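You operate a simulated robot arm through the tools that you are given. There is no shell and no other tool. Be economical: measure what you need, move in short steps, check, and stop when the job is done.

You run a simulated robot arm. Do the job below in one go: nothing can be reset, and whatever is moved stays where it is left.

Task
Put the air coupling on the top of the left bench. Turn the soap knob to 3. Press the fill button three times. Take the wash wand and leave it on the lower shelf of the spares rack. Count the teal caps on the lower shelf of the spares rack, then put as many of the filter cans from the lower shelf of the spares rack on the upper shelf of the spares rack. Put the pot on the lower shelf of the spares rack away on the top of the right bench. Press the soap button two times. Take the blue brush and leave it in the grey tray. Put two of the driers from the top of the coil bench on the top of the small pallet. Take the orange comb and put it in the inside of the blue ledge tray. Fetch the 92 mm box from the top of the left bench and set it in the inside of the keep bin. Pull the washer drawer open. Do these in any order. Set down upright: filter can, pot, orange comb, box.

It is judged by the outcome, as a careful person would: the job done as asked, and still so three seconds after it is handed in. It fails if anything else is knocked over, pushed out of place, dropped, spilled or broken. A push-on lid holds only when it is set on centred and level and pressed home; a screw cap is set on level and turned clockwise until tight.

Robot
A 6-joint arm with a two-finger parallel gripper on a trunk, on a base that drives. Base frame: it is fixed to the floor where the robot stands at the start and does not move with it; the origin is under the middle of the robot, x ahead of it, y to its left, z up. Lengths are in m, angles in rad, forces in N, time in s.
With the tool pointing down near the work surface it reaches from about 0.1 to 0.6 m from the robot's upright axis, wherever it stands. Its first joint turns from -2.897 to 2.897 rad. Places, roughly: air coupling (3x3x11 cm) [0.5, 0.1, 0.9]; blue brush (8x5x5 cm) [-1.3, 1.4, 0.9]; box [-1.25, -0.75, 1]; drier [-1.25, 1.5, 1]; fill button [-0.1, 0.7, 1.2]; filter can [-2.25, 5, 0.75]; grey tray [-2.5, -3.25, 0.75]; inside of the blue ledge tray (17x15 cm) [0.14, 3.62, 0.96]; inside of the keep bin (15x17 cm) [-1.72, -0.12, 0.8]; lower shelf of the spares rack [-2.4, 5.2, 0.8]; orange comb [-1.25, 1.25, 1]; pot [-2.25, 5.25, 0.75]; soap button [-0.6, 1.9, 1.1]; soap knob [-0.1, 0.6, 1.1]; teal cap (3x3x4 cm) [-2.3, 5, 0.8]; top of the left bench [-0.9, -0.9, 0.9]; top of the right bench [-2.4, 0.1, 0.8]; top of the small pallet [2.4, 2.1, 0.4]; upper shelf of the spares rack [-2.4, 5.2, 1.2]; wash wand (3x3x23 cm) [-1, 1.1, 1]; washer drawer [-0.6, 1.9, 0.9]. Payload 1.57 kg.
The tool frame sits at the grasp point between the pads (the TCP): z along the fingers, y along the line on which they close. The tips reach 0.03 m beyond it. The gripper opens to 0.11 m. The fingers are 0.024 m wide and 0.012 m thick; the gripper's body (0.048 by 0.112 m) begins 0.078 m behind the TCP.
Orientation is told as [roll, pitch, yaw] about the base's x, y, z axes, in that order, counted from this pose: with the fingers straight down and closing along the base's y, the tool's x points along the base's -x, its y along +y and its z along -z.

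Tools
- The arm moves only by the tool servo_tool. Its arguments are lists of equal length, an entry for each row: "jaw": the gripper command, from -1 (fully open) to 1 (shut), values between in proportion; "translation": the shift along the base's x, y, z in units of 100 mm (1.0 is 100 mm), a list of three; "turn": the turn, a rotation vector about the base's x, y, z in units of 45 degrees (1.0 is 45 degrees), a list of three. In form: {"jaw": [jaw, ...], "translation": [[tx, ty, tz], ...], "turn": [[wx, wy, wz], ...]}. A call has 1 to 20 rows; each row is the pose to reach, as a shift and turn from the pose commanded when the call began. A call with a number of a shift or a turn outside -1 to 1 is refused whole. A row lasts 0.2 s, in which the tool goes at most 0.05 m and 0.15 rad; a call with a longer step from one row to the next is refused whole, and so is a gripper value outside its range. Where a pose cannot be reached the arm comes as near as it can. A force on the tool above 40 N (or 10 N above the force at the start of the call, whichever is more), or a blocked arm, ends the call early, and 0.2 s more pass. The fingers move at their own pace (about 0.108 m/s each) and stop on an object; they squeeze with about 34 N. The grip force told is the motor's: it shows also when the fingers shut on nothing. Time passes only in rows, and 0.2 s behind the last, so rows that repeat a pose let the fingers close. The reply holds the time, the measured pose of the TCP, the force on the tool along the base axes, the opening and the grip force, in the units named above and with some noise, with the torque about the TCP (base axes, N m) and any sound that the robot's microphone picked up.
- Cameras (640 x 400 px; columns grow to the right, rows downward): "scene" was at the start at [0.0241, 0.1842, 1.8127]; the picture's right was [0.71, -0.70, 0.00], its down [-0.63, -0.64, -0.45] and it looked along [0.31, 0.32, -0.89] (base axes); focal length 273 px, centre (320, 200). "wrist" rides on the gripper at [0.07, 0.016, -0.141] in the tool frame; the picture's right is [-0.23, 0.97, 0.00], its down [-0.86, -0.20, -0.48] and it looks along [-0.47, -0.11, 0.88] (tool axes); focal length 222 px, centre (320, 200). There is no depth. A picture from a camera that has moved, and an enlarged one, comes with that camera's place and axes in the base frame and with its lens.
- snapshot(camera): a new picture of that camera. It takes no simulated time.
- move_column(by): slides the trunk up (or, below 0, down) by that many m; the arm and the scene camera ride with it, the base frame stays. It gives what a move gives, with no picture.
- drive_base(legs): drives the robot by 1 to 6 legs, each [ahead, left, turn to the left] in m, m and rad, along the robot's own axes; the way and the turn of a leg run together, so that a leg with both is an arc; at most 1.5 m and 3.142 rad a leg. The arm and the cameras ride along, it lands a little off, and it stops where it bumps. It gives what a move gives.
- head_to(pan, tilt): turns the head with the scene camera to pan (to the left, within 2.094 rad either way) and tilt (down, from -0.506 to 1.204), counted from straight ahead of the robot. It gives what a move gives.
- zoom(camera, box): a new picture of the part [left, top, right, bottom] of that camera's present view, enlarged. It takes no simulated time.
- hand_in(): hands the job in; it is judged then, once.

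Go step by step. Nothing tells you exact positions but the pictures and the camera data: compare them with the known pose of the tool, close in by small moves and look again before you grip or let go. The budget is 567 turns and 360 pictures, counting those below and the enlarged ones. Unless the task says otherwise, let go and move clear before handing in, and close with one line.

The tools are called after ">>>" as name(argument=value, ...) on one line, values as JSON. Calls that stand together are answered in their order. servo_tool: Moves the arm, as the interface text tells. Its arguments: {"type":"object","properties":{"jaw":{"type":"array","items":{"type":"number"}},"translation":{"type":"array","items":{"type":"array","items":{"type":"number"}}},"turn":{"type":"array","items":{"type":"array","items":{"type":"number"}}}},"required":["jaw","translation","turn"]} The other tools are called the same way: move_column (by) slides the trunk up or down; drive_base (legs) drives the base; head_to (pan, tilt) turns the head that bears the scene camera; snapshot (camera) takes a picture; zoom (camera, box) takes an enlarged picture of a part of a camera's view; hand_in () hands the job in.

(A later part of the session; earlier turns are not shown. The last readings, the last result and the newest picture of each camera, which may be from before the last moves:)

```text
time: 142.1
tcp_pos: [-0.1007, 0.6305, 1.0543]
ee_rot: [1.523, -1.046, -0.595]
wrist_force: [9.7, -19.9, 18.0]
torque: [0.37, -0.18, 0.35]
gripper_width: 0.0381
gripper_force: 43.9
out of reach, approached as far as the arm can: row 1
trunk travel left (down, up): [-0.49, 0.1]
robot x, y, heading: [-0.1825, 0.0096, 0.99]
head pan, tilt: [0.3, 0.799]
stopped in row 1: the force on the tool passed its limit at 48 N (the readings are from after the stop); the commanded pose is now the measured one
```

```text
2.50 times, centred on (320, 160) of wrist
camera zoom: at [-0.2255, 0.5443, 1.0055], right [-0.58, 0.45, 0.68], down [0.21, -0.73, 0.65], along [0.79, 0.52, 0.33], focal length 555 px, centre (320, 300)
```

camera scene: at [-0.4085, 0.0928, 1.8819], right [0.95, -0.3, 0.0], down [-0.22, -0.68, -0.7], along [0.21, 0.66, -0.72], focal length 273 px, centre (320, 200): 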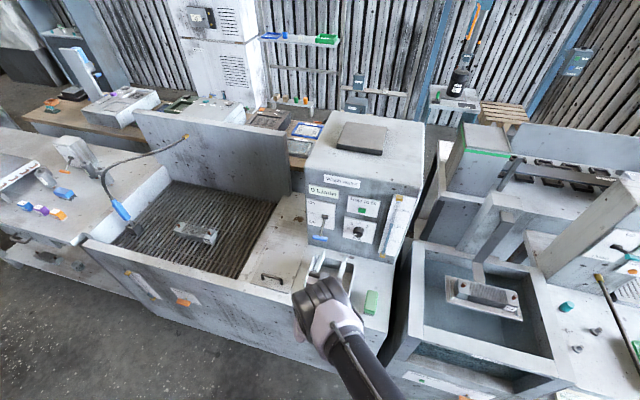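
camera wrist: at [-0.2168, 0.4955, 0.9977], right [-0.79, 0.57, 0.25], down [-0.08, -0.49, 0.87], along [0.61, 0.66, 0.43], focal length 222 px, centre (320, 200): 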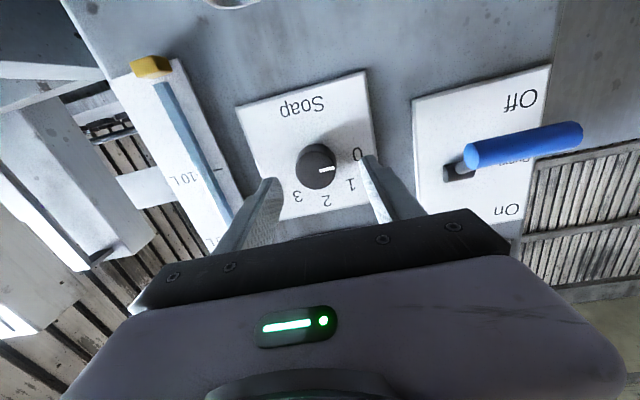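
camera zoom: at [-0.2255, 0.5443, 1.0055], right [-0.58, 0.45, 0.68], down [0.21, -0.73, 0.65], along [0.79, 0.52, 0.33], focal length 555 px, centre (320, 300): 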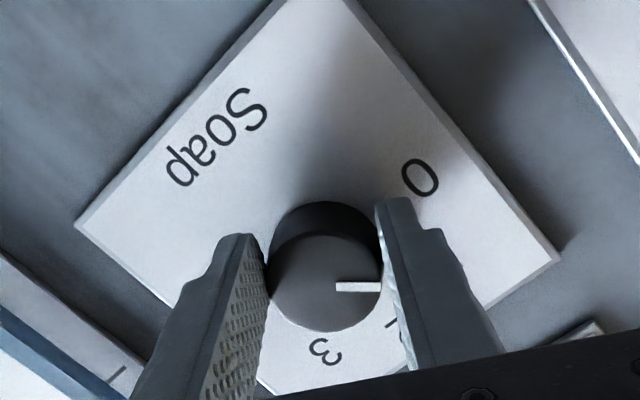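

I'm at a reach limit after about 30°. I release, back off, and rotate the gripper back counter-clockwise to regrip.

>>> servo_tool(jaw=[0.5, 0, -0.2, -0.2], translation=[[0, 0, 0], [0, 0, 0], [0, 0, 0], [0, 0, 0]], turn=[[0, 0, 0], [0, 0, 0], [0, 0, 0], [0, 0, 0]])

>>> drive_base(legs=[[-0.07, 0, 0]])

>>> servo_tool(jaw=[-0.2, -0.2, -0.2, -0.2, -0.2, -0.2], translation=[[0, 0, 0], [0, 0, 0], [0, 0, 0], [0, 0, 0], [0, 0, 0], [0, 0, 0]], turn=[[-0.09, -0.13, 0], [-0.18, -0.26, 0], [-0.27, -0.39, 0], [-0.36, -0.52, 0], [-0.45, -0.65, 0], [-0.55, -0.79, 0]])

>>> servo_tool(jaw=[-0.2, -0.2, -0.2, -0.2, -0.2, -0.2], translation=[[0, 0, 0], [0, 0, 0], [0, 0, 0], [0, 0, 0], [0, 0, 0], [0, 0, 0]], turn=[[-0.09, -0.13, 0], [-0.18, -0.26, 0], [-0.27, -0.39, 0], [-0.36, -0.52, 0], [-0.45, -0.65, 0], [-0.55, -0.79, 0]])

>>> snapshot(camera="wrist")

```text
time: 143.1
tcp_pos: [-0.1021, 0.6341, 1.0525]
ee_rot: [1.51, -1.049, -0.579]
wrist_force: [-0.1, -1.2, 0.2]
torque: [0.03, -0.03, 0.01]
gripper_width: 0.0658
gripper_force: 0.0
trunk travel left (down, up): [-0.49, 0.1]
robot x, y, heading: [-0.1791, 0.0117, 0.986]
head pan, tilt: [0.3, 0.799]
```

```text
time: 144.2
tcp_pos: [-0.1404, 0.5745, 1.0516]
ee_rot: [1.516, -1.048, -0.581]
wrist_force: [-1.2, -0.7, -0.5]
torque: [-0.01, -0.02, 0.02]
gripper_width: 0.0661
gripper_force: 0.1
trunk travel left (down, up): [-0.49, 0.1]
robot x, y, heading: [-0.2171, -0.0464, 0.989]
head pan, tilt: [0.3, 0.799]
```

```text
time: 145.6
tcp_pos: [-0.1412, 0.5751, 1.0511]
ee_rot: [-1.538, -1.334, 2.467]
wrist_force: [-0.3, 0.1, -0.6]
torque: [-0.02, -0.02, -0.02]
gripper_width: 0.0659
gripper_force: 0.0
trunk travel left (down, up): [-0.49, 0.1]
robot x, y, heading: [-0.2174, -0.0456, 0.991]
head pan, tilt: [0.3, 0.799]
```

```text
time: 147.0
tcp_pos: [-0.1393, 0.575, 1.0515]
ee_rot: [-1.595, -0.58, 2.515]
wrist_force: [0.2, 0.4, -0.3]
torque: [-0.02, 0.0, 0.0]
gripper_width: 0.0662
gripper_force: 0.0
trunk travel left (down, up): [-0.49, 0.1]
robot x, y, heading: [-0.2173, -0.0489, 0.989]
head pan, tilt: [0.3, 0.799]
```

```text
260 pictures are left
camera wrist: at [-0.1845, 0.4334, 0.9973], right [-0.57, 0.44, -0.69], down [-0.78, -0.03, 0.63], along [0.25, 0.9, 0.36], focal length 222 px, centre (320, 200)
```

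wrist: 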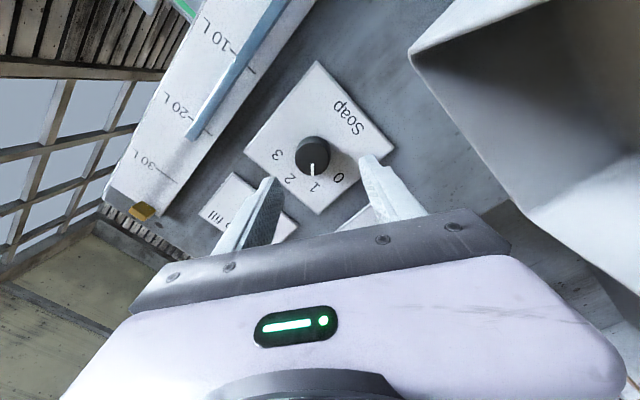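

Counter-clockwise is freely reachable, and the knob now points at 1. I move back in on the knob from this rotated pose.

>>> servo_tool(jaw=[-0.2, -0.2, -0.2, -0.2], translation=[[0.1, 0.13, 0.03], [0.2, 0.26, 0.06], [0.3, 0.4, 0.08], [0.38, 0.5, 0.08]], turn=[[0, 0, 0], [0, 0, 0], [0, 0, 0], [0, 0, 0]])

>>> zoom(camera="wrist", box=[200, 80, 440, 240])

```text
time: 148.0
tcp_pos: [-0.1023, 0.6262, 1.0591]
ee_rot: [-1.592, -0.584, 2.514]
wrist_force: [0.6, 1.0, 0.1]
torque: [0.0, -0.02, 0.03]
gripper_width: 0.066
gripper_force: 0.1
trunk travel left (down, up): [-0.49, 0.1]
robot x, y, heading: [-0.2173, -0.0495, 0.991]
head pan, tilt: [0.3, 0.799]
```

```text
2.50 times, centred on (320, 160) of wrist
camera zoom: at [-0.1469, 0.4839, 1.0051], right [-0.57, 0.44, -0.69], down [-0.78, -0.03, 0.63], along [0.25, 0.9, 0.36], focal length 555 px, centre (320, 300)
```

zoom: 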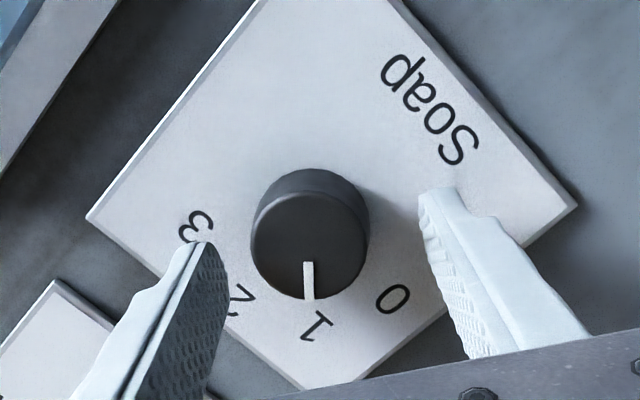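

Centred. I grip and turn clockwise.

>>> servo_tool(jaw=[0.3, 0.8, 1, 1], translation=[[0, 0, 0], [0, 0, 0], [0, 0, 0], [0, 0, 0]], turn=[[0, 0, 0], [0, 0, 0], [0, 0, 0], [0, 0, 0]])

>>> servo_tool(jaw=[1, 1, 1, 1, 1, 1, 1], translation=[[0, 0, 0], [0, 0, 0], [0, 0, 0], [0, 0, 0], [0, 0, 0], [0, 0, 0], [0, 0, 0]], turn=[[0.09, 0.13, 0], [0.18, 0.26, 0], [0.27, 0.39, 0], [0.36, 0.52, 0], [0.45, 0.65, 0], [0.54, 0.78, 0], [0.6, 0.86, 0]])

>>> zoom(camera="wrist", box=[200, 80, 440, 240])

```text
time: 149.0
tcp_pos: [-0.1007, 0.6258, 1.0622]
ee_rot: [-1.597, -0.583, 2.515]
wrist_force: [7.3, 1.2, 19.1]
torque: [0.34, -0.35, -0.53]
gripper_width: 0.0378
gripper_force: 43.5
trunk travel left (down, up): [-0.49, 0.1]
robot x, y, heading: [-0.2203, -0.0494, 0.987]
head pan, tilt: [0.3, 0.799]
```

```text
time: 150.1
tcp_pos: [-0.1006, 0.6243, 1.0634]
ee_rot: [-1.584, -1.113, 2.506]
wrist_force: [2.6, -10.2, 9.4]
torque: [0.61, -0.49, -0.38]
gripper_width: 0.0377
gripper_force: 44.1
trunk travel left (down, up): [-0.49, 0.1]
robot x, y, heading: [-0.2187, -0.0484, 0.982]
head pan, tilt: [0.3, 0.799]
stopped in row 5: the force on the tool passed its limit at 40 N (the readings are from after the stop); the commanded pose is now the measured one
```

```text
2.50 times, centred on (320, 160) of wrist
camera zoom: at [-0.1738, 0.5026, 0.9923], right [-0.78, 0.59, -0.22], down [-0.45, -0.27, 0.85], along [0.44, 0.76, 0.47], focal length 555 px, centre (320, 300)
```

zoom: 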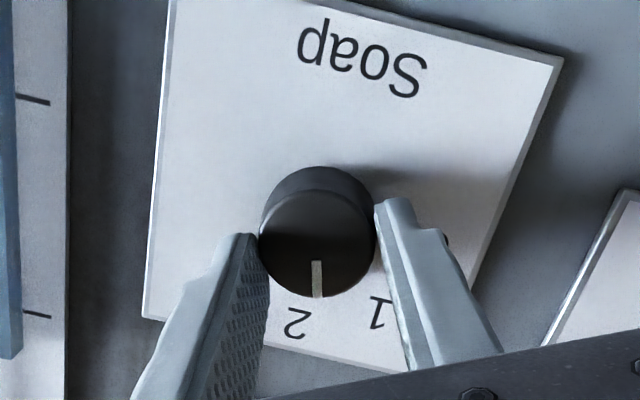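

It turned about 30° more and points nearly to 2. I continue.

>>> servo_tool(jaw=[1, 1, 1, 1, 1, 1], translation=[[0, 0, 0], [0, 0, 0], [0, 0, 0], [0, 0, 0], [0, 0, 0], [0, 0, 0]], turn=[[0.09, 0.13, 0], [0.18, 0.26, 0], [0.27, 0.39, 0], [0.36, 0.52, 0], [0.45, 0.65, 0], [0.54, 0.78, 0]])

>>> zoom(camera="wrist", box=[200, 80, 440, 240])

```text
time: 151.5
tcp_pos: [-0.0989, 0.623, 1.0635]
ee_rot: [1.492, -1.277, -0.565]
wrist_force: [15.1, -12.9, 19.8]
torque: [0.01, -0.07, -0.22]
gripper_width: 0.0378
gripper_force: 43.3
trunk travel left (down, up): [-0.49, 0.1]
robot x, y, heading: [-0.2187, -0.0459, 0.986]
head pan, tilt: [0.3, 0.799]
```

```text
2.50 times, centred on (320, 160) of wrist
camera zoom: at [-0.2135, 0.5301, 1.0049], right [-0.69, 0.53, 0.5], down [0.08, -0.63, 0.77], along [0.72, 0.57, 0.39], focal length 555 px, centre (320, 300)
```

zoom: 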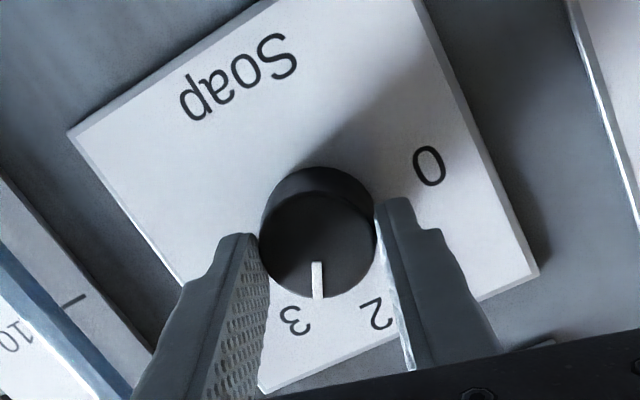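

Just short of 3; I turn about 14° more.

>>> servo_tool(jaw=[1, 1, 1], translation=[[-0.01, 0.01, -0.02], [-0.01, 0.01, -0.02], [-0.01, 0.01, -0.02]], turn=[[0.07, 0.1, 0], [0.14, 0.2, 0], [0.19, 0.27, 0]])

>>> zoom(camera="wrist", box=[200, 80, 440, 240])

```text
time: 152.1
tcp_pos: [-0.0986, 0.623, 1.0641]
ee_rot: [1.524, -1.075, -0.6]
wrist_force: [5.8, -19.6, 12.1]
torque: [0.93, -0.64, -0.89]
gripper_width: 0.0374
gripper_force: 43.9
trunk travel left (down, up): [-0.49, 0.1]
robot x, y, heading: [-0.2177, -0.0475, 0.989]
head pan, tilt: [0.3, 0.799]
stopped in row 3: the force on the tool passed its limit at 40 N (the readings are from after the stop); the commanded pose is now the measured one
```

```text
2.50 times, centred on (320, 160) of wrist
camera zoom: at [-0.2231, 0.5376, 1.0125], right [-0.59, 0.46, 0.66], down [0.19, -0.72, 0.67], along [0.78, 0.52, 0.34], focal length 555 px, centre (320, 300)
```

zoom: 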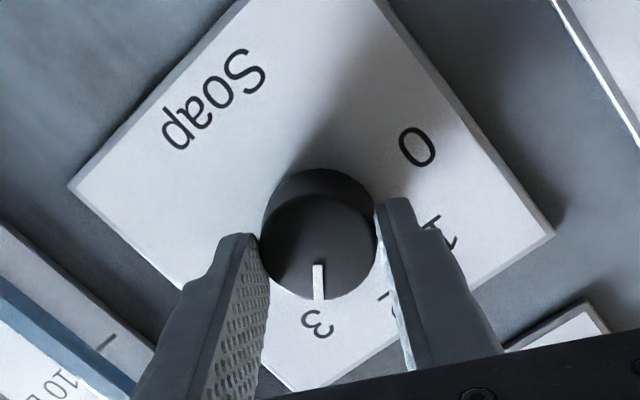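

The pointer is at 3. I release, back off and check it squarely.

>>> servo_tool(jaw=[0.5, 0, -0.2, -0.2], translation=[[0, 0, 0], [0, 0, 0], [0, 0, 0], [0, 0, 0]], turn=[[0, 0, 0], [0, 0, 0], [0, 0, 0], [0, 0, 0]])

>>> drive_base(legs=[[-0.2, 0, 0]])

>>> head_to(pan=-0.2, tilt=0.7)

>>> snapshot(camera="scene")

>>> zoom(camera="wrist", box=[200, 40, 440, 240])

```text
time: 153.1
tcp_pos: [-0.1016, 0.6275, 1.0617]
ee_rot: [1.514, -1.079, -0.584]
wrist_force: [-0.7, -0.1, 0.3]
torque: [0.0, 0.01, 0.01]
gripper_width: 0.0659
gripper_force: 0.0
trunk travel left (down, up): [-0.49, 0.1]
robot x, y, heading: [-0.2132, -0.0465, 0.986]
head pan, tilt: [0.3, 0.799]
```

```text
time: 154.8
tcp_pos: [-0.2114, 0.4595, 1.0605]
ee_rot: [1.515, -1.08, -0.586]
wrist_force: [-1.0, 0.0, -0.3]
torque: [-0.01, 0.0, 0.0]
gripper_width: 0.066
gripper_force: 0.1
trunk travel left (down, up): [-0.49, 0.1]
robot x, y, heading: [-0.3268, -0.2146, 0.981]
head pan, tilt: [0.3, 0.799]
```

```text
time: 155.7
tcp_pos: [-0.2119, 0.4587, 1.0613]
ee_rot: [1.514, -1.079, -0.586]
wrist_force: [-0.4, 0.0, -0.2]
torque: [0.01, 0.03, 0.03]
gripper_width: 0.066
gripper_force: 0.1
trunk travel left (down, up): [-0.49, 0.1]
robot x, y, heading: [-0.3275, -0.2191, 0.989]
head pan, tilt: [-0.201, 0.7]
```

```text
255 pictures are left
camera scene: at [-0.3963, -0.0963, 1.9081], right [0.71, -0.71, 0.0], down [-0.46, -0.46, -0.76], along [0.54, 0.54, -0.64], focal length 273 px, centre (320, 200)
```

scene: 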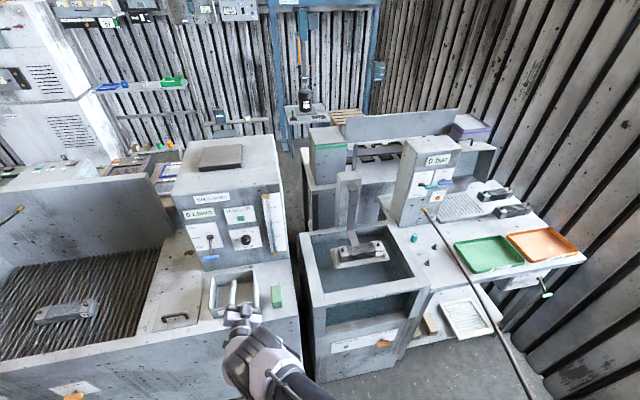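

```text
2.00 times, centred on (320, 140) of wrist
camera zoom: at [-0.3349, 0.3723, 1.0105], right [-0.59, 0.46, 0.66], down [0.19, -0.71, 0.67], along [0.78, 0.53, 0.34], focal length 444 px, centre (320, 320)
```

zoom: 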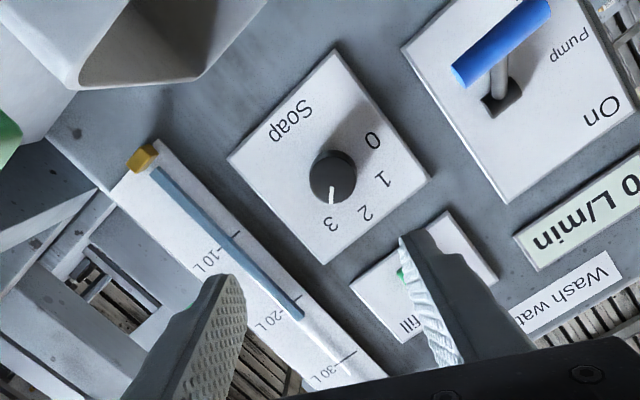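

Knob confirmed at 3. Next I bring the tool back toward pointing down and look at the wash wand and coil bench.

>>> servo_tool(jaw=[-0.2, -0.5, -1, -1], translation=[[-0.05, -0.1, 0.1], [-0.1, -0.2, 0.2], [-0.15, -0.3, 0.3], [-0.2, -0.4, 0.4]], turn=[[-0.09, -0.13, 0], [-0.18, -0.26, 0], [-0.27, -0.39, 0], [-0.35, -0.5, 0]])

>>> servo_tool(jaw=[-1, -1, -1, -1, -1, -1], translation=[[0, 0, 0.1], [0, 0, 0.2], [0, 0, 0.3], [0, 0, 0.4], [0, 0, 0.5], [0, 0, 0.6]], turn=[[-0.14, 0.1, 0], [-0.28, 0.2, 0], [-0.42, 0.29, 0], [-0.56, 0.39, 0], [-0.7, 0.49, 0], [-0.82, 0.57, 0]])

>>> servo_tool(jaw=[-1, -1, -1, -1], translation=[[0, 0, 0], [0, 0, 0], [0, 0, 0], [0, 0, 0]], turn=[[-0.14, 0.1, 0], [-0.28, 0.2, 0], [-0.42, 0.29, 0], [-0.5, 0.35, 0]])

>>> snapshot(camera="wrist")

```text
time: 156.7
tcp_pos: [-0.2323, 0.4195, 1.1001]
ee_rot: [0.7, -1.556, 0.222]
wrist_force: [-1.1, 1.3, -1.0]
torque: [-0.01, 0.0, -0.04]
gripper_width: 0.1099
gripper_force: 0.1
trunk travel left (down, up): [-0.49, 0.1]
robot x, y, heading: [-0.3284, -0.216, 0.986]
head pan, tilt: [-0.201, 0.7]
```

```text
time: 158.1
tcp_pos: [-0.231, 0.4189, 1.1606]
ee_rot: [-0.025, -0.773, 0.945]
wrist_force: [-0.2, -0.5, -0.6]
torque: [-0.03, -0.04, 0.02]
gripper_width: 0.1099
gripper_force: 0.0
trunk travel left (down, up): [-0.49, 0.1]
robot x, y, heading: [-0.3275, -0.2156, 0.984]
head pan, tilt: [-0.201, 0.7]
```

```text
time: 159.1
tcp_pos: [-0.2319, 0.4216, 1.1587]
ee_rot: [-0.033, -0.295, 0.949]
wrist_force: [0.1, -0.2, -0.3]
torque: [-0.01, 0.0, 0.0]
gripper_width: 0.1101
gripper_force: 0.1
trunk travel left (down, up): [-0.49, 0.1]
robot x, y, heading: [-0.3307, -0.2178, 0.985]
head pan, tilt: [-0.201, 0.7]
```

```text
253 pictures are left
camera wrist: at [-0.3112, 0.3442, 1.2746], right [-0.66, 0.75, 0.04], down [0.54, 0.44, 0.71], along [0.52, 0.49, -0.7], focal length 222 px, centre (320, 200)
```

wrist: 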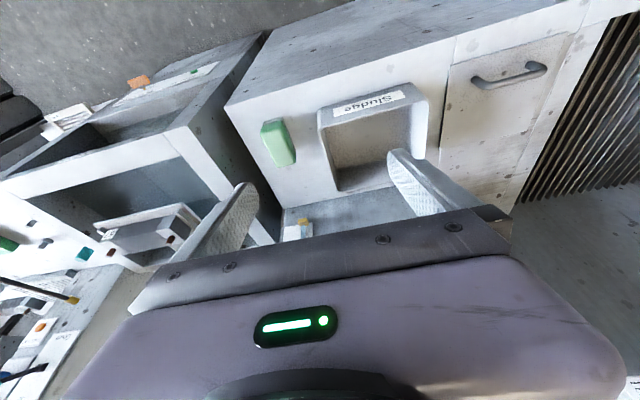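

I drive left along the washer front toward the wand.

>>> move_column(by=0.1)

>>> drive_base(legs=[[0, 1.1, 0]])

>>> head_to(pan=0.3, tilt=0.6)

>>> snapshot(camera="scene")

>>> snapshot(camera="wrist")

```text
time: 160.4
tcp_pos: [-0.2304, 0.4188, 1.2602]
ee_rot: [-0.035, -0.295, 0.949]
wrist_force: [-0.2, 0.6, 0.2]
torque: [0.01, 0.0, -0.03]
gripper_width: 0.1098
gripper_force: 0.0
trunk travel left (down, up): [-0.59, 0.0]
robot x, y, heading: [-0.3311, -0.2178, 0.987]
head pan, tilt: [-0.201, 0.7]
```

```text
time: 166.1
tcp_pos: [-1.1659, 1.0299, 1.2601]
ee_rot: [-0.034, -0.295, 0.957]
wrist_force: [0.7, 0.1, 0.0]
torque: [0.0, -0.01, 0.0]
gripper_width: 0.1099
gripper_force: 0.1
trunk travel left (down, up): [-0.59, 0.0]
robot x, y, heading: [-1.2563, 0.393, 0.999]
head pan, tilt: [-0.201, 0.7]
```

```text
time: 167.0
tcp_pos: [-1.1658, 1.0296, 1.2605]
ee_rot: [-0.034, -0.296, 0.958]
wrist_force: [0.3, 0.2, 0.2]
torque: [0.01, 0.01, -0.01]
gripper_width: 0.1099
gripper_force: 0.0
trunk travel left (down, up): [-0.59, 0.0]
robot x, y, heading: [-1.255, 0.3946, 0.998]
head pan, tilt: [0.3, 0.6]
```

```text
252 pictures are left
camera scene: at [-1.3616, 0.5377, 2.0168], right [0.96, -0.27, 0.0], down [-0.15, -0.54, -0.82], along [0.23, 0.79, -0.57], focal length 273 px, centre (320, 200)
```

scene: 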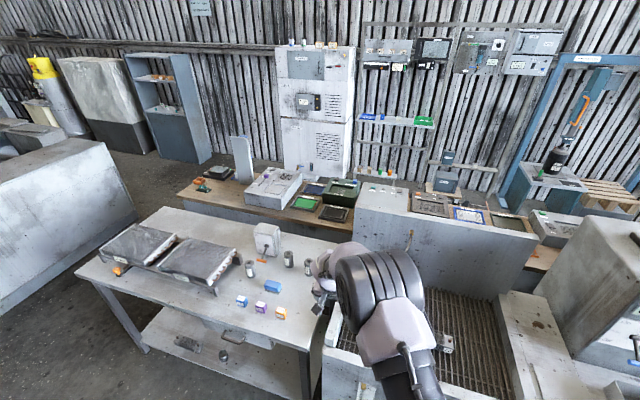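

```text
251 pictures are left
camera wrist: at [-1.2454, 0.9541, 1.3746], right [-0.67, 0.75, 0.04], down [0.54, 0.45, 0.71], along [0.52, 0.49, -0.7], focal length 222 px, centre (320, 200)
```

wrist: 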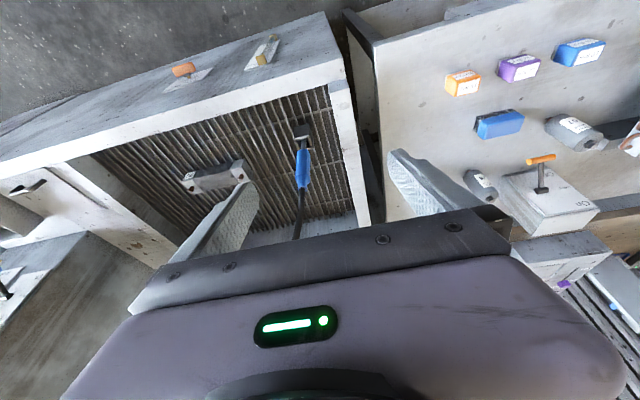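

The wand is in the basin near its left wall. I zoom on it and on the combs and driers.

>>> zoom(camera="wrist", box=[240, 90, 400, 250])

>>> zoom(camera="wrist", box=[400, 20, 640, 220])

>>> zoom(camera="scene", box=[220, 210, 340, 330])

```text
2.50 times, centred on (320, 170) of wrist
camera zoom: at [-1.2454, 0.9541, 1.3746], right [-0.67, 0.75, 0.04], down [0.54, 0.45, 0.71], along [0.52, 0.49, -0.7], focal length 555 px, centre (320, 275)
```

zoom: 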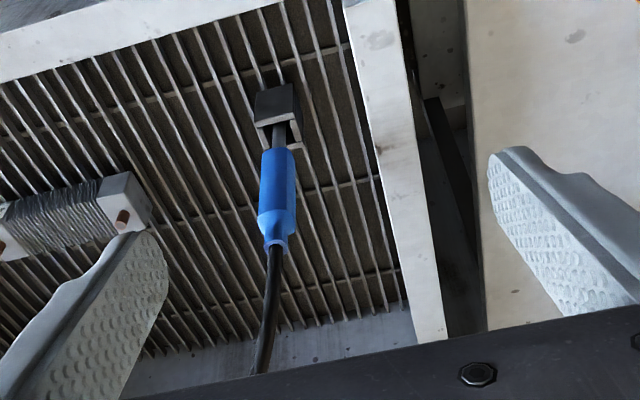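

```text
2.00 times, centred on (520, 120) of wrist
camera zoom: at [-1.2454, 0.9541, 1.3746], right [-0.67, 0.75, 0.04], down [0.54, 0.45, 0.71], along [0.52, 0.49, -0.7], focal length 444 px, centre (-80, 360)
```

zoom: 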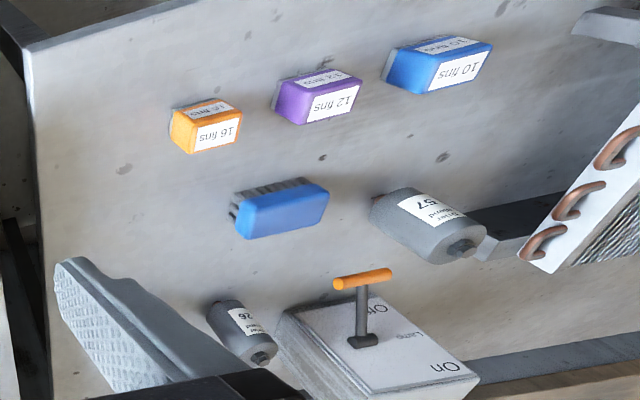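

```text
3.33 times, centred on (280, 270) of scene
camera zoom: at [-1.3616, 0.5377, 2.0168], right [0.96, -0.27, 0.0], down [-0.15, -0.54, -0.82], along [0.23, 0.79, -0.57], focal length 909 px, centre (453, -33)
```

zoom: 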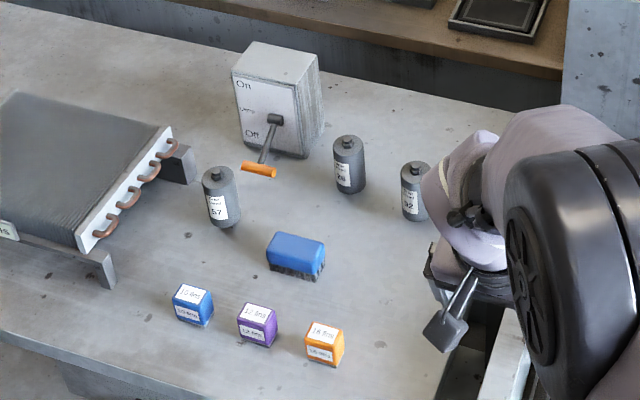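

The wand stands upright with its handle centre near (-1.001, 1.136, 0.975). I pitch the tool to 45° and approach it.

>>> servo_tool(jaw=[-0.4, -0.2, -0.2, -0.2], translation=[[0, 0, 0], [0, 0, 0], [0, 0, 0], [0, 0, 0]], turn=[[0.13, -0.09, 0], [0.26, -0.18, 0], [0.39, -0.26, 0], [0.52, -0.34, 0]])

>>> drive_base(legs=[[0.1, -0.07, 0]])

>>> move_column(by=-0.15)

>>> snapshot(camera="wrist")

```text
time: 168.0
tcp_pos: [-1.1669, 1.0285, 1.2607]
ee_rot: [-0.011, -0.783, 0.949]
wrist_force: [-0.1, 0.8, -0.3]
torque: [0.03, 0.0, 0.02]
gripper_width: 0.0659
gripper_force: 0.0
trunk travel left (down, up): [-0.59, 0.0]
robot x, y, heading: [-1.2564, 0.396, 0.994]
head pan, tilt: [0.3, 0.6]
```

```text
time: 169.3
tcp_pos: [-1.0545, 1.0748, 1.2601]
ee_rot: [-0.012, -0.784, 0.947]
wrist_force: [-0.2, 0.0, 1.0]
torque: [-0.02, -0.03, -0.02]
gripper_width: 0.0662
gripper_force: 0.0
trunk travel left (down, up): [-0.59, 0.0]
robot x, y, heading: [-1.1426, 0.4375, 0.995]
head pan, tilt: [0.3, 0.6]
```

```text
time: 171.0
tcp_pos: [-1.0532, 1.0737, 1.1101]
ee_rot: [-0.01, -0.784, 0.946]
wrist_force: [-0.8, -0.1, -0.3]
torque: [0.03, 0.01, 0.0]
gripper_width: 0.0661
gripper_force: 0.0
trunk travel left (down, up): [-0.44, 0.15]
robot x, y, heading: [-1.1452, 0.4369, 0.996]
head pan, tilt: [0.3, 0.6]
```

```text
247 pictures are left
camera wrist: at [-1.1562, 0.9635, 1.1614], right [-0.69, 0.71, 0.15], down [0.31, 0.1, 0.94], along [0.65, 0.7, -0.29], focal length 222 px, centre (320, 200)
```

wrist: 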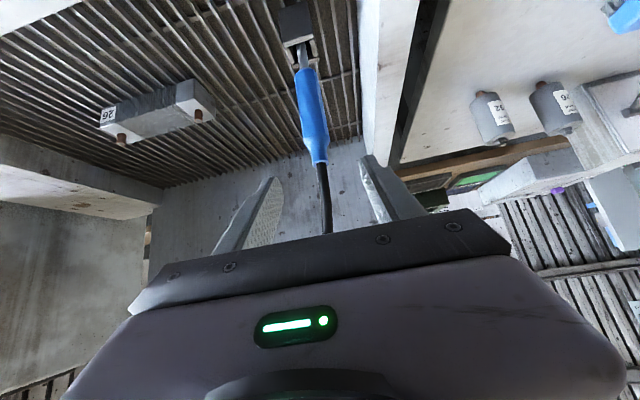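

>>> servo_tool(jaw=[-0.2, -0.2, -0.2, -0.2], translation=[[0.12, 0.16, -0.25], [0.24, 0.32, -0.5], [0.37, 0.48, -0.75], [0.45, 0.59, -0.98]], turn=[[0, 0, 0], [0, 0, 0], [0, 0, 0], [0, 0, 0]])

>>> snapshot(camera="wrist")

```text
time: 172.0
tcp_pos: [-1.0089, 1.1334, 1.0119]
ee_rot: [-0.013, -0.784, 0.946]
wrist_force: [-0.4, 0.0, -0.2]
torque: [0.01, -0.01, 0.0]
gripper_width: 0.066
gripper_force: 0.2
trunk travel left (down, up): [-0.44, 0.15]
robot x, y, heading: [-1.1438, 0.439, 0.994]
head pan, tilt: [0.3, 0.6]
```

```text
246 pictures are left
camera wrist: at [-1.1117, 1.0225, 1.0625], right [-0.69, 0.71, 0.15], down [0.31, 0.1, 0.94], along [0.65, 0.7, -0.29], focal length 222 px, centre (320, 200)
```

wrist: 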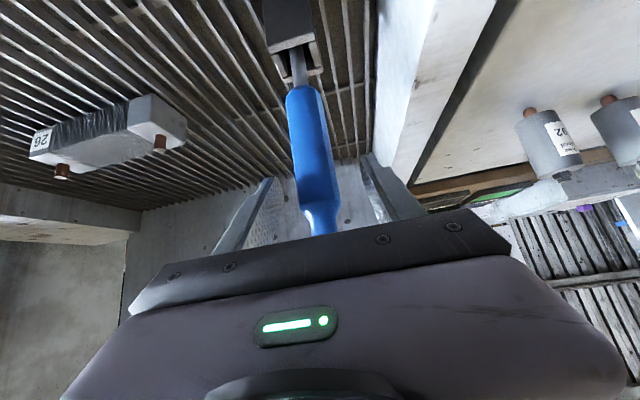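

>>> servo_tool(jaw=[-0.2, 0.2, 0.6, 1, 1, 1], translation=[[0.02, 0.03, -0.25], [0.02, 0.03, -0.25], [0.02, 0.03, -0.25], [0.02, 0.03, -0.25], [0.02, 0.03, -0.25], [0.02, 0.03, -0.25]], turn=[[0, 0, 0], [0, 0, 0], [0, 0, 0], [0, 0, 0], [0, 0, 0], [0, 0, 0]])

>>> servo_tool(jaw=[1, 1, 1, 1], translation=[[0, 0, 0.15], [0, 0, 0.3], [0, 0, 0.5], [0, 0, 0.7]], turn=[[0, 0, 0], [0, 0, 0], [0, 0, 0], [0, 0, 0]])

>>> snapshot(camera="wrist")

```text
time: 173.4
tcp_pos: [-1.0078, 1.1353, 0.9878]
ee_rot: [-0.012, -0.784, 0.944]
wrist_force: [0.0, 0.1, 0.5]
torque: [-0.06, -0.06, 0.0]
gripper_width: 0.0285
gripper_force: 34.1
trunk travel left (down, up): [-0.44, 0.15]
robot x, y, heading: [-1.1434, 0.4379, 0.994]
head pan, tilt: [0.3, 0.6]
```

```text
time: 174.4
tcp_pos: [-1.0077, 1.1363, 1.0583]
ee_rot: [-0.013, -0.783, 0.946]
wrist_force: [-0.6, -0.5, -2.3]
torque: [0.03, 0.01, 0.01]
gripper_width: 0.0288
gripper_force: 34.1
trunk travel left (down, up): [-0.44, 0.15]
robot x, y, heading: [-1.1451, 0.4352, 1.0]
head pan, tilt: [0.3, 0.6]
```

```text
245 pictures are left
camera wrist: at [-1.1092, 1.0255, 1.1081], right [-0.69, 0.71, 0.15], down [0.31, 0.1, 0.94], along [0.65, 0.7, -0.29], focal length 222 px, centre (320, 200)
```

wrist: 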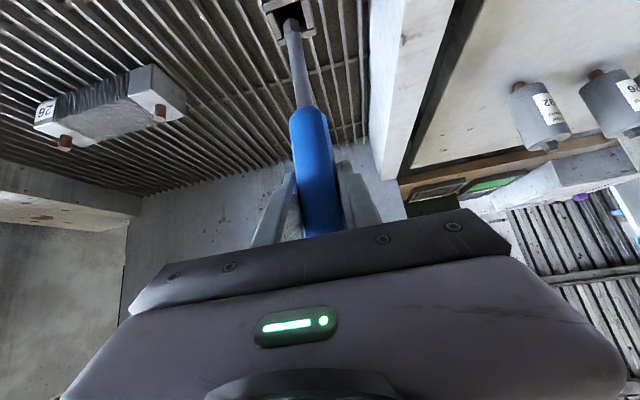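

The wand is free and held. I raise, back off, and turn toward the aisle that leads to the spares rack.

>>> move_column(by=0.15)

>>> drive_base(legs=[[-0.3, 0, 0], [0, 0, 1.36]])

>>> head_to(pan=0.1, tilt=0.4)

>>> snapshot(camera="scene")

>>> snapshot(camera="wrist")

```text
time: 176.2
tcp_pos: [-1.0068, 1.1355, 1.2066]
ee_rot: [-0.011, -0.781, 0.947]
wrist_force: [-0.7, -0.2, -2.5]
torque: [-0.04, -0.01, 0.0]
gripper_width: 0.0289
gripper_force: 34.6
trunk travel left (down, up): [-0.59, 0.0]
robot x, y, heading: [-1.1426, 0.4379, 0.991]
head pan, tilt: [0.3, 0.6]
```

```text
time: 181.6
tcp_pos: [-1.9616, 0.4698, 1.2077]
ee_rot: [-0.013, -0.783, 2.305]
wrist_force: [1.5, -0.3, -2.1]
torque: [-0.01, 0.02, -0.01]
gripper_width: 0.0288
gripper_force: 33.9
trunk travel left (down, up): [-0.59, 0.0]
robot x, y, heading: [-1.3117, 0.1833, 2.348]
head pan, tilt: [0.3, 0.6]
```

```text
time: 182.3
tcp_pos: [-1.962, 0.4697, 1.2064]
ee_rot: [-0.013, -0.782, 2.305]
wrist_force: [-0.4, -0.2, -2.0]
torque: [0.02, 0.0, 0.0]
gripper_width: 0.0287
gripper_force: 34.2
trunk travel left (down, up): [-0.59, 0.0]
robot x, y, heading: [-1.3067, 0.1837, 2.351]
head pan, tilt: [0.099, 0.4]
```

```text
244 pictures are left
camera scene: at [-1.4658, 0.132, 2.0349], right [0.64, 0.77, 0.0], down [0.3, -0.25, -0.92], along [-0.71, 0.59, -0.39], focal length 273 px, centre (320, 200)
```

scene: 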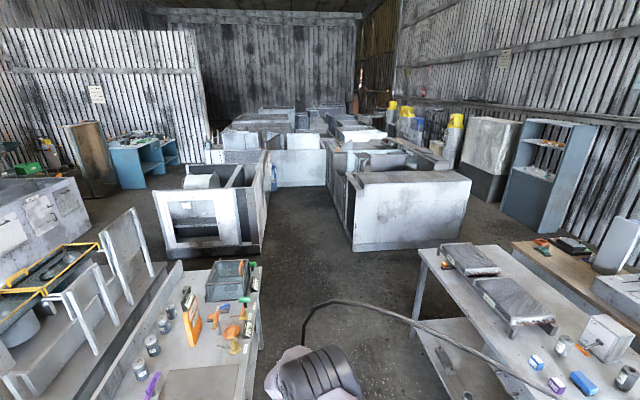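

```text
243 pictures are left
camera wrist: at [-1.8767, 0.347, 1.2578], right [-0.84, -0.53, 0.15], down [-0.03, 0.33, 0.94], along [-0.55, 0.78, -0.29], focal length 222 px, centre (320, 200)
```

wrist: 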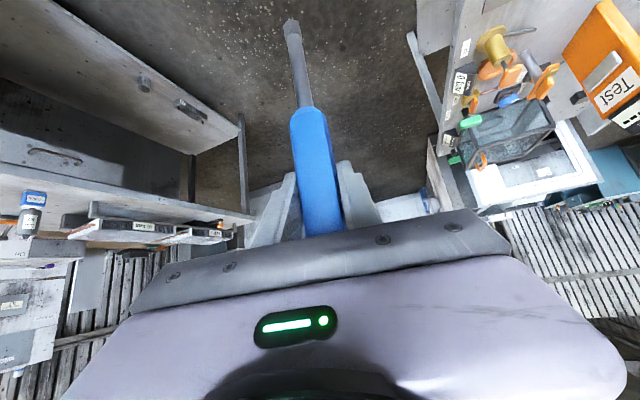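

The aisle between the coil bench and the white block is clear. I drive through it.

>>> drive_base(legs=[[1.0, 0, 0], [0.9, 0, 0], [0, 0, -0.8]])

>>> head_to(pan=0, tilt=0.5)

>>> snapshot(camera="scene")

```text
time: 193.9
tcp_pos: [-2.9145, 2.2026, 1.2058]
ee_rot: [-0.012, -0.782, 1.513]
wrist_force: [0.6, 0.3, -1.0]
torque: [0.0, 0.01, -0.02]
gripper_width: 0.0287
gripper_force: 33.5
trunk travel left (down, up): [-0.59, 0.0]
robot x, y, heading: [-2.6566, 1.5383, 1.564]
head pan, tilt: [0.099, 0.4]
```

```text
time: 194.6
tcp_pos: [-2.9156, 2.2037, 1.2067]
ee_rot: [-0.011, -0.782, 1.514]
wrist_force: [0.0, 0.1, -1.5]
torque: [0.01, 0.0, -0.01]
gripper_width: 0.029
gripper_force: 34.0
trunk travel left (down, up): [-0.59, 0.0]
robot x, y, heading: [-2.6596, 1.5417, 1.568]
head pan, tilt: [0.0, 0.499]
```

```text
242 pictures are left
camera scene: at [-2.7966, 1.6112, 2.0259], right [1.0, -0.01, 0.0], down [0.0, -0.48, -0.88], along [0.01, 0.88, -0.48], focal length 273 px, centre (320, 200)
```

scene: 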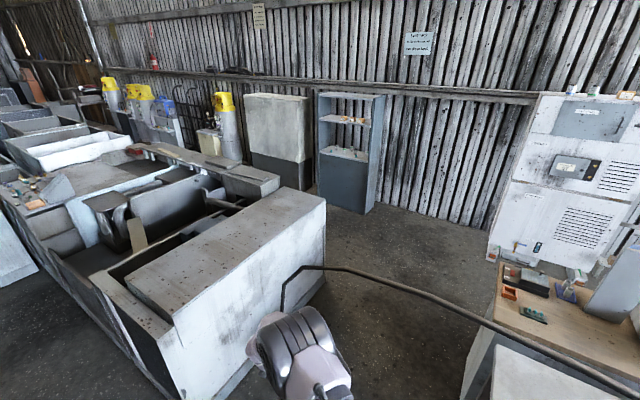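

>>> zoom(camera="scene", box=[300, 80, 400, 220])

>>> drive_base(legs=[[0.7, -0.45, 0], [0.8, -0.1, 0]])

>>> snapshot(camera="scene")

>>> snapshot(camera="wrist")

```text
2.86 times, centred on (350, 150) of scene
camera zoom: at [-2.7966, 1.6112, 2.0259], right [1.0, -0.01, 0.0], down [0.0, -0.48, -0.88], along [0.01, 0.88, -0.48], focal length 780 px, centre (234, 343)
```

zoom: 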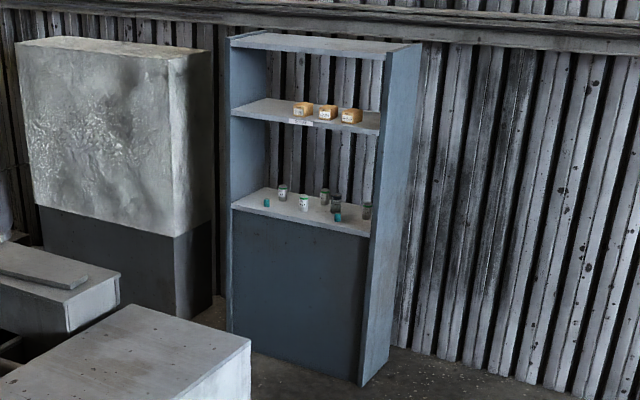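

```text
time: 196.8
tcp_pos: [-2.7894, 2.4387, 1.2059]
ee_rot: [-0.011, -0.778, 1.521]
wrist_force: [-0.7, 1.0, -2.1]
torque: [-0.01, 0.03, 0.02]
gripper_width: 0.0286
gripper_force: 34.2
trunk travel left (down, up): [-0.59, 0.0]
robot x, y, heading: [-2.5268, 1.7749, 1.568]
head pan, tilt: [0.0, 0.499]
stopped in leg 1: the robot was blocked; the commanded pose is now the measured one
```

```text
240 pictures are left
camera scene: at [-2.6634, 1.8516, 2.0259], right [1.0, 0.0, 0.0], down [0.0, -0.48, -0.88], along [0.0, 0.88, -0.48], focal length 273 px, centre (320, 200)
```

scene: 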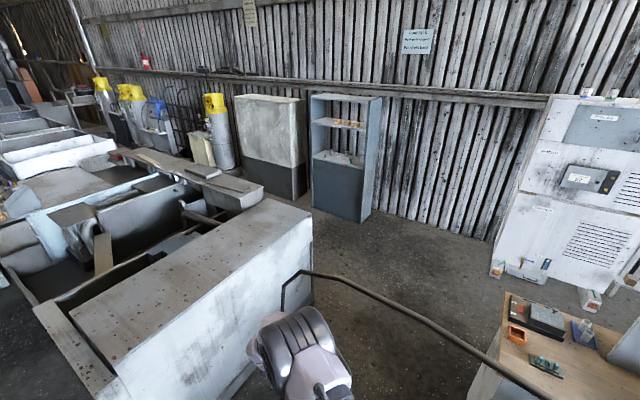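

```text
239 pictures are left
camera wrist: at [-2.8148, 2.2918, 1.2564], right [-0.96, 0.22, 0.15], down [0.21, 0.26, 0.94], along [0.16, 0.94, -0.3], focal length 222 px, centre (320, 200)
```

wrist: 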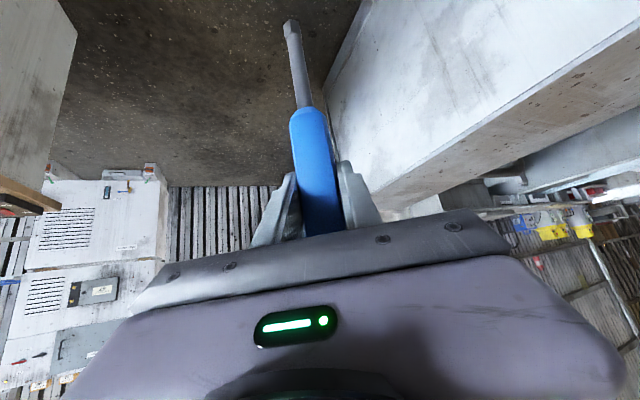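

The base touched the coil bench's corner while strafing. I shift away from it and take a wider path.

>>> drive_base(legs=[[0, 0.1, 0], [0.4, 0, 0], [0.3, -0.3, 0]])

>>> head_to(pan=-1.6, tilt=0.7)

>>> snapshot(camera="scene")

>>> head_to(pan=0, tilt=0.5)

>>> snapshot(camera="scene")

```text
time: 202.3
tcp_pos: [-2.6007, 3.1438, 1.2057]
ee_rot: [-0.014, -0.782, 1.53]
wrist_force: [-0.7, 0.4, -1.4]
torque: [0.0, 0.01, -0.01]
gripper_width: 0.029
gripper_force: 34.1
trunk travel left (down, up): [-0.59, 0.0]
robot x, y, heading: [-2.3345, 2.4833, 1.578]
head pan, tilt: [0.0, 0.499]
```

```text
time: 203.9
tcp_pos: [-2.6012, 3.1428, 1.2063]
ee_rot: [-0.014, -0.782, 1.529]
wrist_force: [0.3, -0.3, -1.1]
torque: [-0.02, 0.0, 0.0]
gripper_width: 0.0287
gripper_force: 33.9
trunk travel left (down, up): [-0.59, 0.0]
robot x, y, heading: [-2.3345, 2.4847, 1.579]
head pan, tilt: [-1.6, 0.7]
```

```text
238 pictures are left
camera scene: at [-2.3881, 2.4608, 2.0081], right [-0.02, -1.0, 0.0], down [-0.64, 0.01, -0.77], along [0.76, -0.02, -0.64], focal length 273 px, centre (320, 200)
```

scene: 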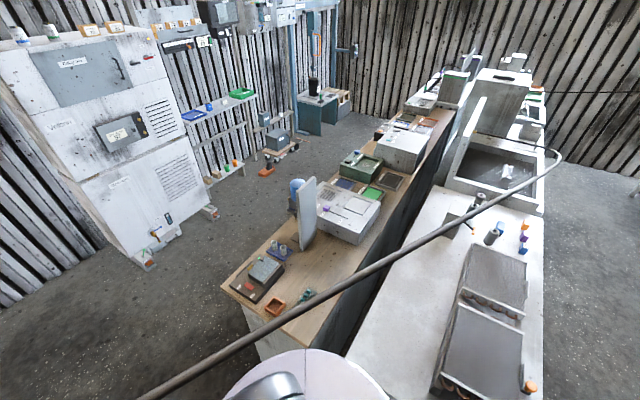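

```text
time: 205.6
tcp_pos: [-2.6012, 3.1427, 1.2066]
ee_rot: [-0.011, -0.782, 1.528]
wrist_force: [-1.0, -0.4, -2.5]
torque: [-0.03, 0.02, -0.02]
gripper_width: 0.0287
gripper_force: 33.8
trunk travel left (down, up): [-0.59, 0.0]
robot x, y, heading: [-2.3338, 2.4812, 1.574]
head pan, tilt: [0.0, 0.499]
```

```text
237 pictures are left
camera scene: at [-2.4736, 2.5537, 2.0258], right [1.0, 0.01, 0.0], down [0.0, -0.48, -0.88], along [-0.01, 0.88, -0.48], focal length 273 px, centre (320, 200)
```

scene: 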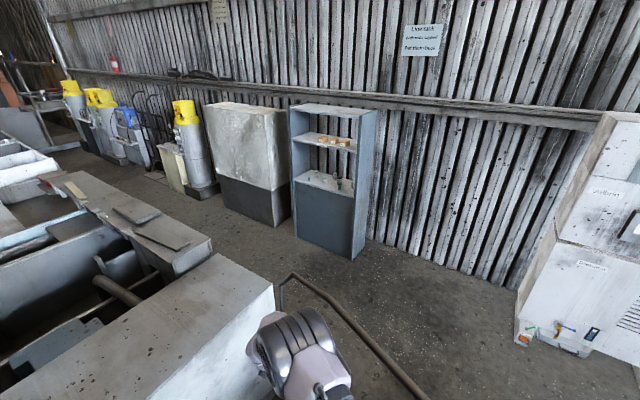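

The back aisle is open. The plain white counter to my left has a clear flat top, so I'll use it to lay the wand over horizontally in the grip before taking it into the shelf. I turn to face it.

>>> drive_base(legs=[[0, 0, 1.03], [0.2, 0, 0]])

>>> head_to(pan=0.6, tilt=0.8)

>>> snapshot(camera="scene")

>>> snapshot(camera="wrist")

```text
time: 209.8
tcp_pos: [-3.2068, 2.6902, 1.2064]
ee_rot: [-0.012, -0.781, 2.564]
wrist_force: [1.1, 0.2, -1.6]
torque: [0.01, 0.01, -0.01]
gripper_width: 0.0286
gripper_force: 34.0
trunk travel left (down, up): [-0.59, 0.0]
robot x, y, heading: [-2.5055, 2.5855, 2.614]
head pan, tilt: [0.0, 0.499]
```

```text
time: 210.8
tcp_pos: [-3.2075, 2.6905, 1.2053]
ee_rot: [-0.012, -0.78, 2.562]
wrist_force: [0.6, 0.0, -2.6]
torque: [0.04, -0.03, 0.01]
gripper_width: 0.0287
gripper_force: 33.7
trunk travel left (down, up): [-0.59, 0.0]
robot x, y, heading: [-2.5065, 2.5857, 2.611]
head pan, tilt: [0.6, 0.799]
```

```text
236 pictures are left
camera scene: at [-2.638, 2.4471, 1.9999], right [-0.07, 1.0, 0.0], down [0.71, 0.05, -0.7], along [-0.7, -0.05, -0.72], focal length 273 px, centre (320, 200)
```

scene: 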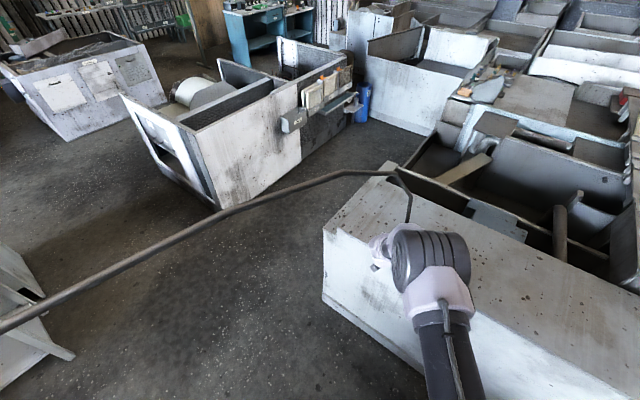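

```text
235 pictures are left
camera wrist: at [-3.0934, 2.5943, 1.2573], right [-0.67, -0.72, 0.15], down [-0.12, 0.31, 0.94], along [-0.73, 0.62, -0.29], focal length 222 px, centre (320, 200)
```

wrist: 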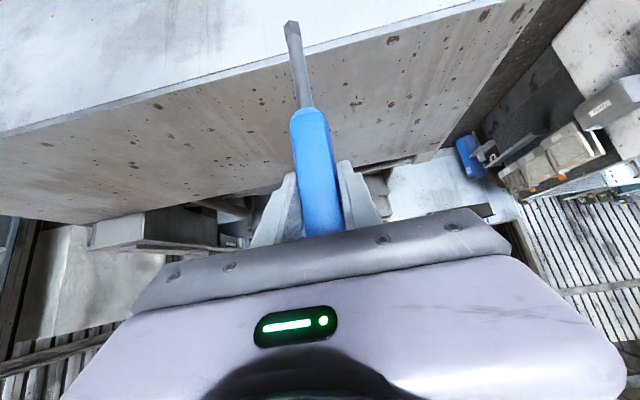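

The counter top is a clear strip. I move the wand over it and lower until the nozzle touches.

>>> drive_base(legs=[[0.4, 0, 0]])

>>> move_column(by=-0.1)

>>> snapshot(camera="wrist")

>>> snapshot(camera="scene")

```text
time: 213.3
tcp_pos: [-3.5511, 2.8949, 1.2064]
ee_rot: [-0.012, -0.781, 2.563]
wrist_force: [0.1, -0.1, -1.4]
torque: [-0.04, -0.01, 0.03]
gripper_width: 0.029
gripper_force: 33.3
trunk travel left (down, up): [-0.59, 0.0]
robot x, y, heading: [-2.8482, 2.7877, 2.607]
head pan, tilt: [0.6, 0.799]
```

```text
time: 214.7
tcp_pos: [-3.5516, 2.8929, 1.1091]
ee_rot: [-0.01, -0.788, 2.56]
wrist_force: [-4.1, -1.4, 28.5]
torque: [-0.21, 0.54, 0.02]
gripper_width: 0.0291
gripper_force: 33.1
trunk travel left (down, up): [-0.49, 0.1]
robot x, y, heading: [-2.848, 2.786, 2.612]
head pan, tilt: [0.6, 0.799]
```

```text
234 pictures are left
camera wrist: at [-3.4368, 2.7964, 1.1601], right [-0.67, -0.72, 0.15], down [-0.11, 0.31, 0.94], along [-0.73, 0.62, -0.29], focal length 222 px, centre (320, 200)
```

wrist: 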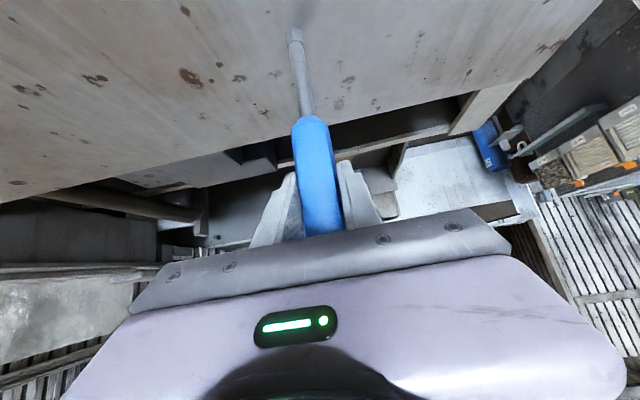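

```text
233 pictures are left
camera scene: at [-2.9789, 2.6483, 1.9004], right [-0.07, 1.0, 0.0], down [0.71, 0.05, -0.7], along [-0.7, -0.05, -0.72], focal length 273 px, centre (320, 200)
```

scene: 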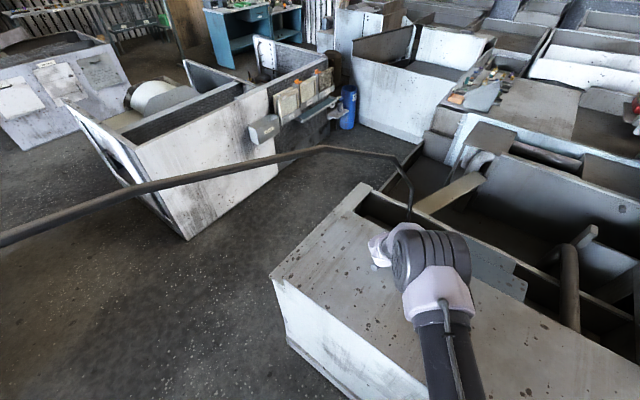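

The nozzle is resting on the counter. I now draw the hand back and down so that the wand pivots over in the grip.

>>> servo_tool(jaw=[1, 1, 1, 1, 1], translation=[[0.1, -0.06, 0.02], [0.21, -0.12, 0.01], [0.41, -0.245, -0.06], [0.6, -0.36, -0.16], [0.77, -0.46, -0.3]], turn=[[0, 0, 0], [0, 0, 0], [0, 0, 0], [0, 0, 0], [0, 0, 0]])

>>> snapshot(camera="wrist")

```text
time: 215.8
tcp_pos: [-3.4718, 2.8457, 1.0775]
ee_rot: [-0.012, -0.781, 2.561]
wrist_force: [2.5, -4.3, 24.3]
torque: [0.37, 0.87, 0.08]
gripper_width: 0.0286
gripper_force: 33.8
trunk travel left (down, up): [-0.49, 0.1]
robot x, y, heading: [-2.8469, 2.783, 2.611]
head pan, tilt: [0.6, 0.799]
```

```text
232 pictures are left
camera wrist: at [-3.3571, 2.7494, 1.1284], right [-0.67, -0.72, 0.15], down [-0.12, 0.31, 0.94], along [-0.73, 0.62, -0.29], focal length 222 px, centre (320, 200)
```

wrist: 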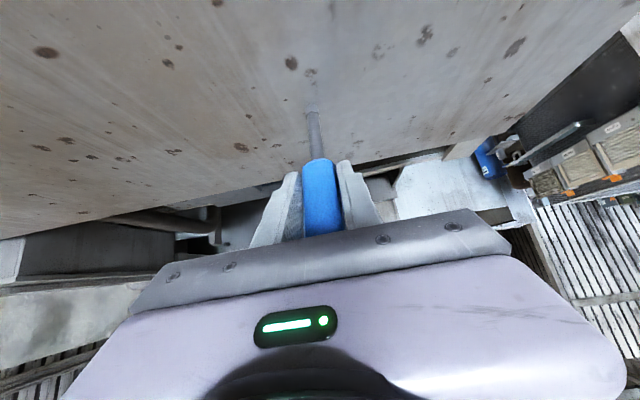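

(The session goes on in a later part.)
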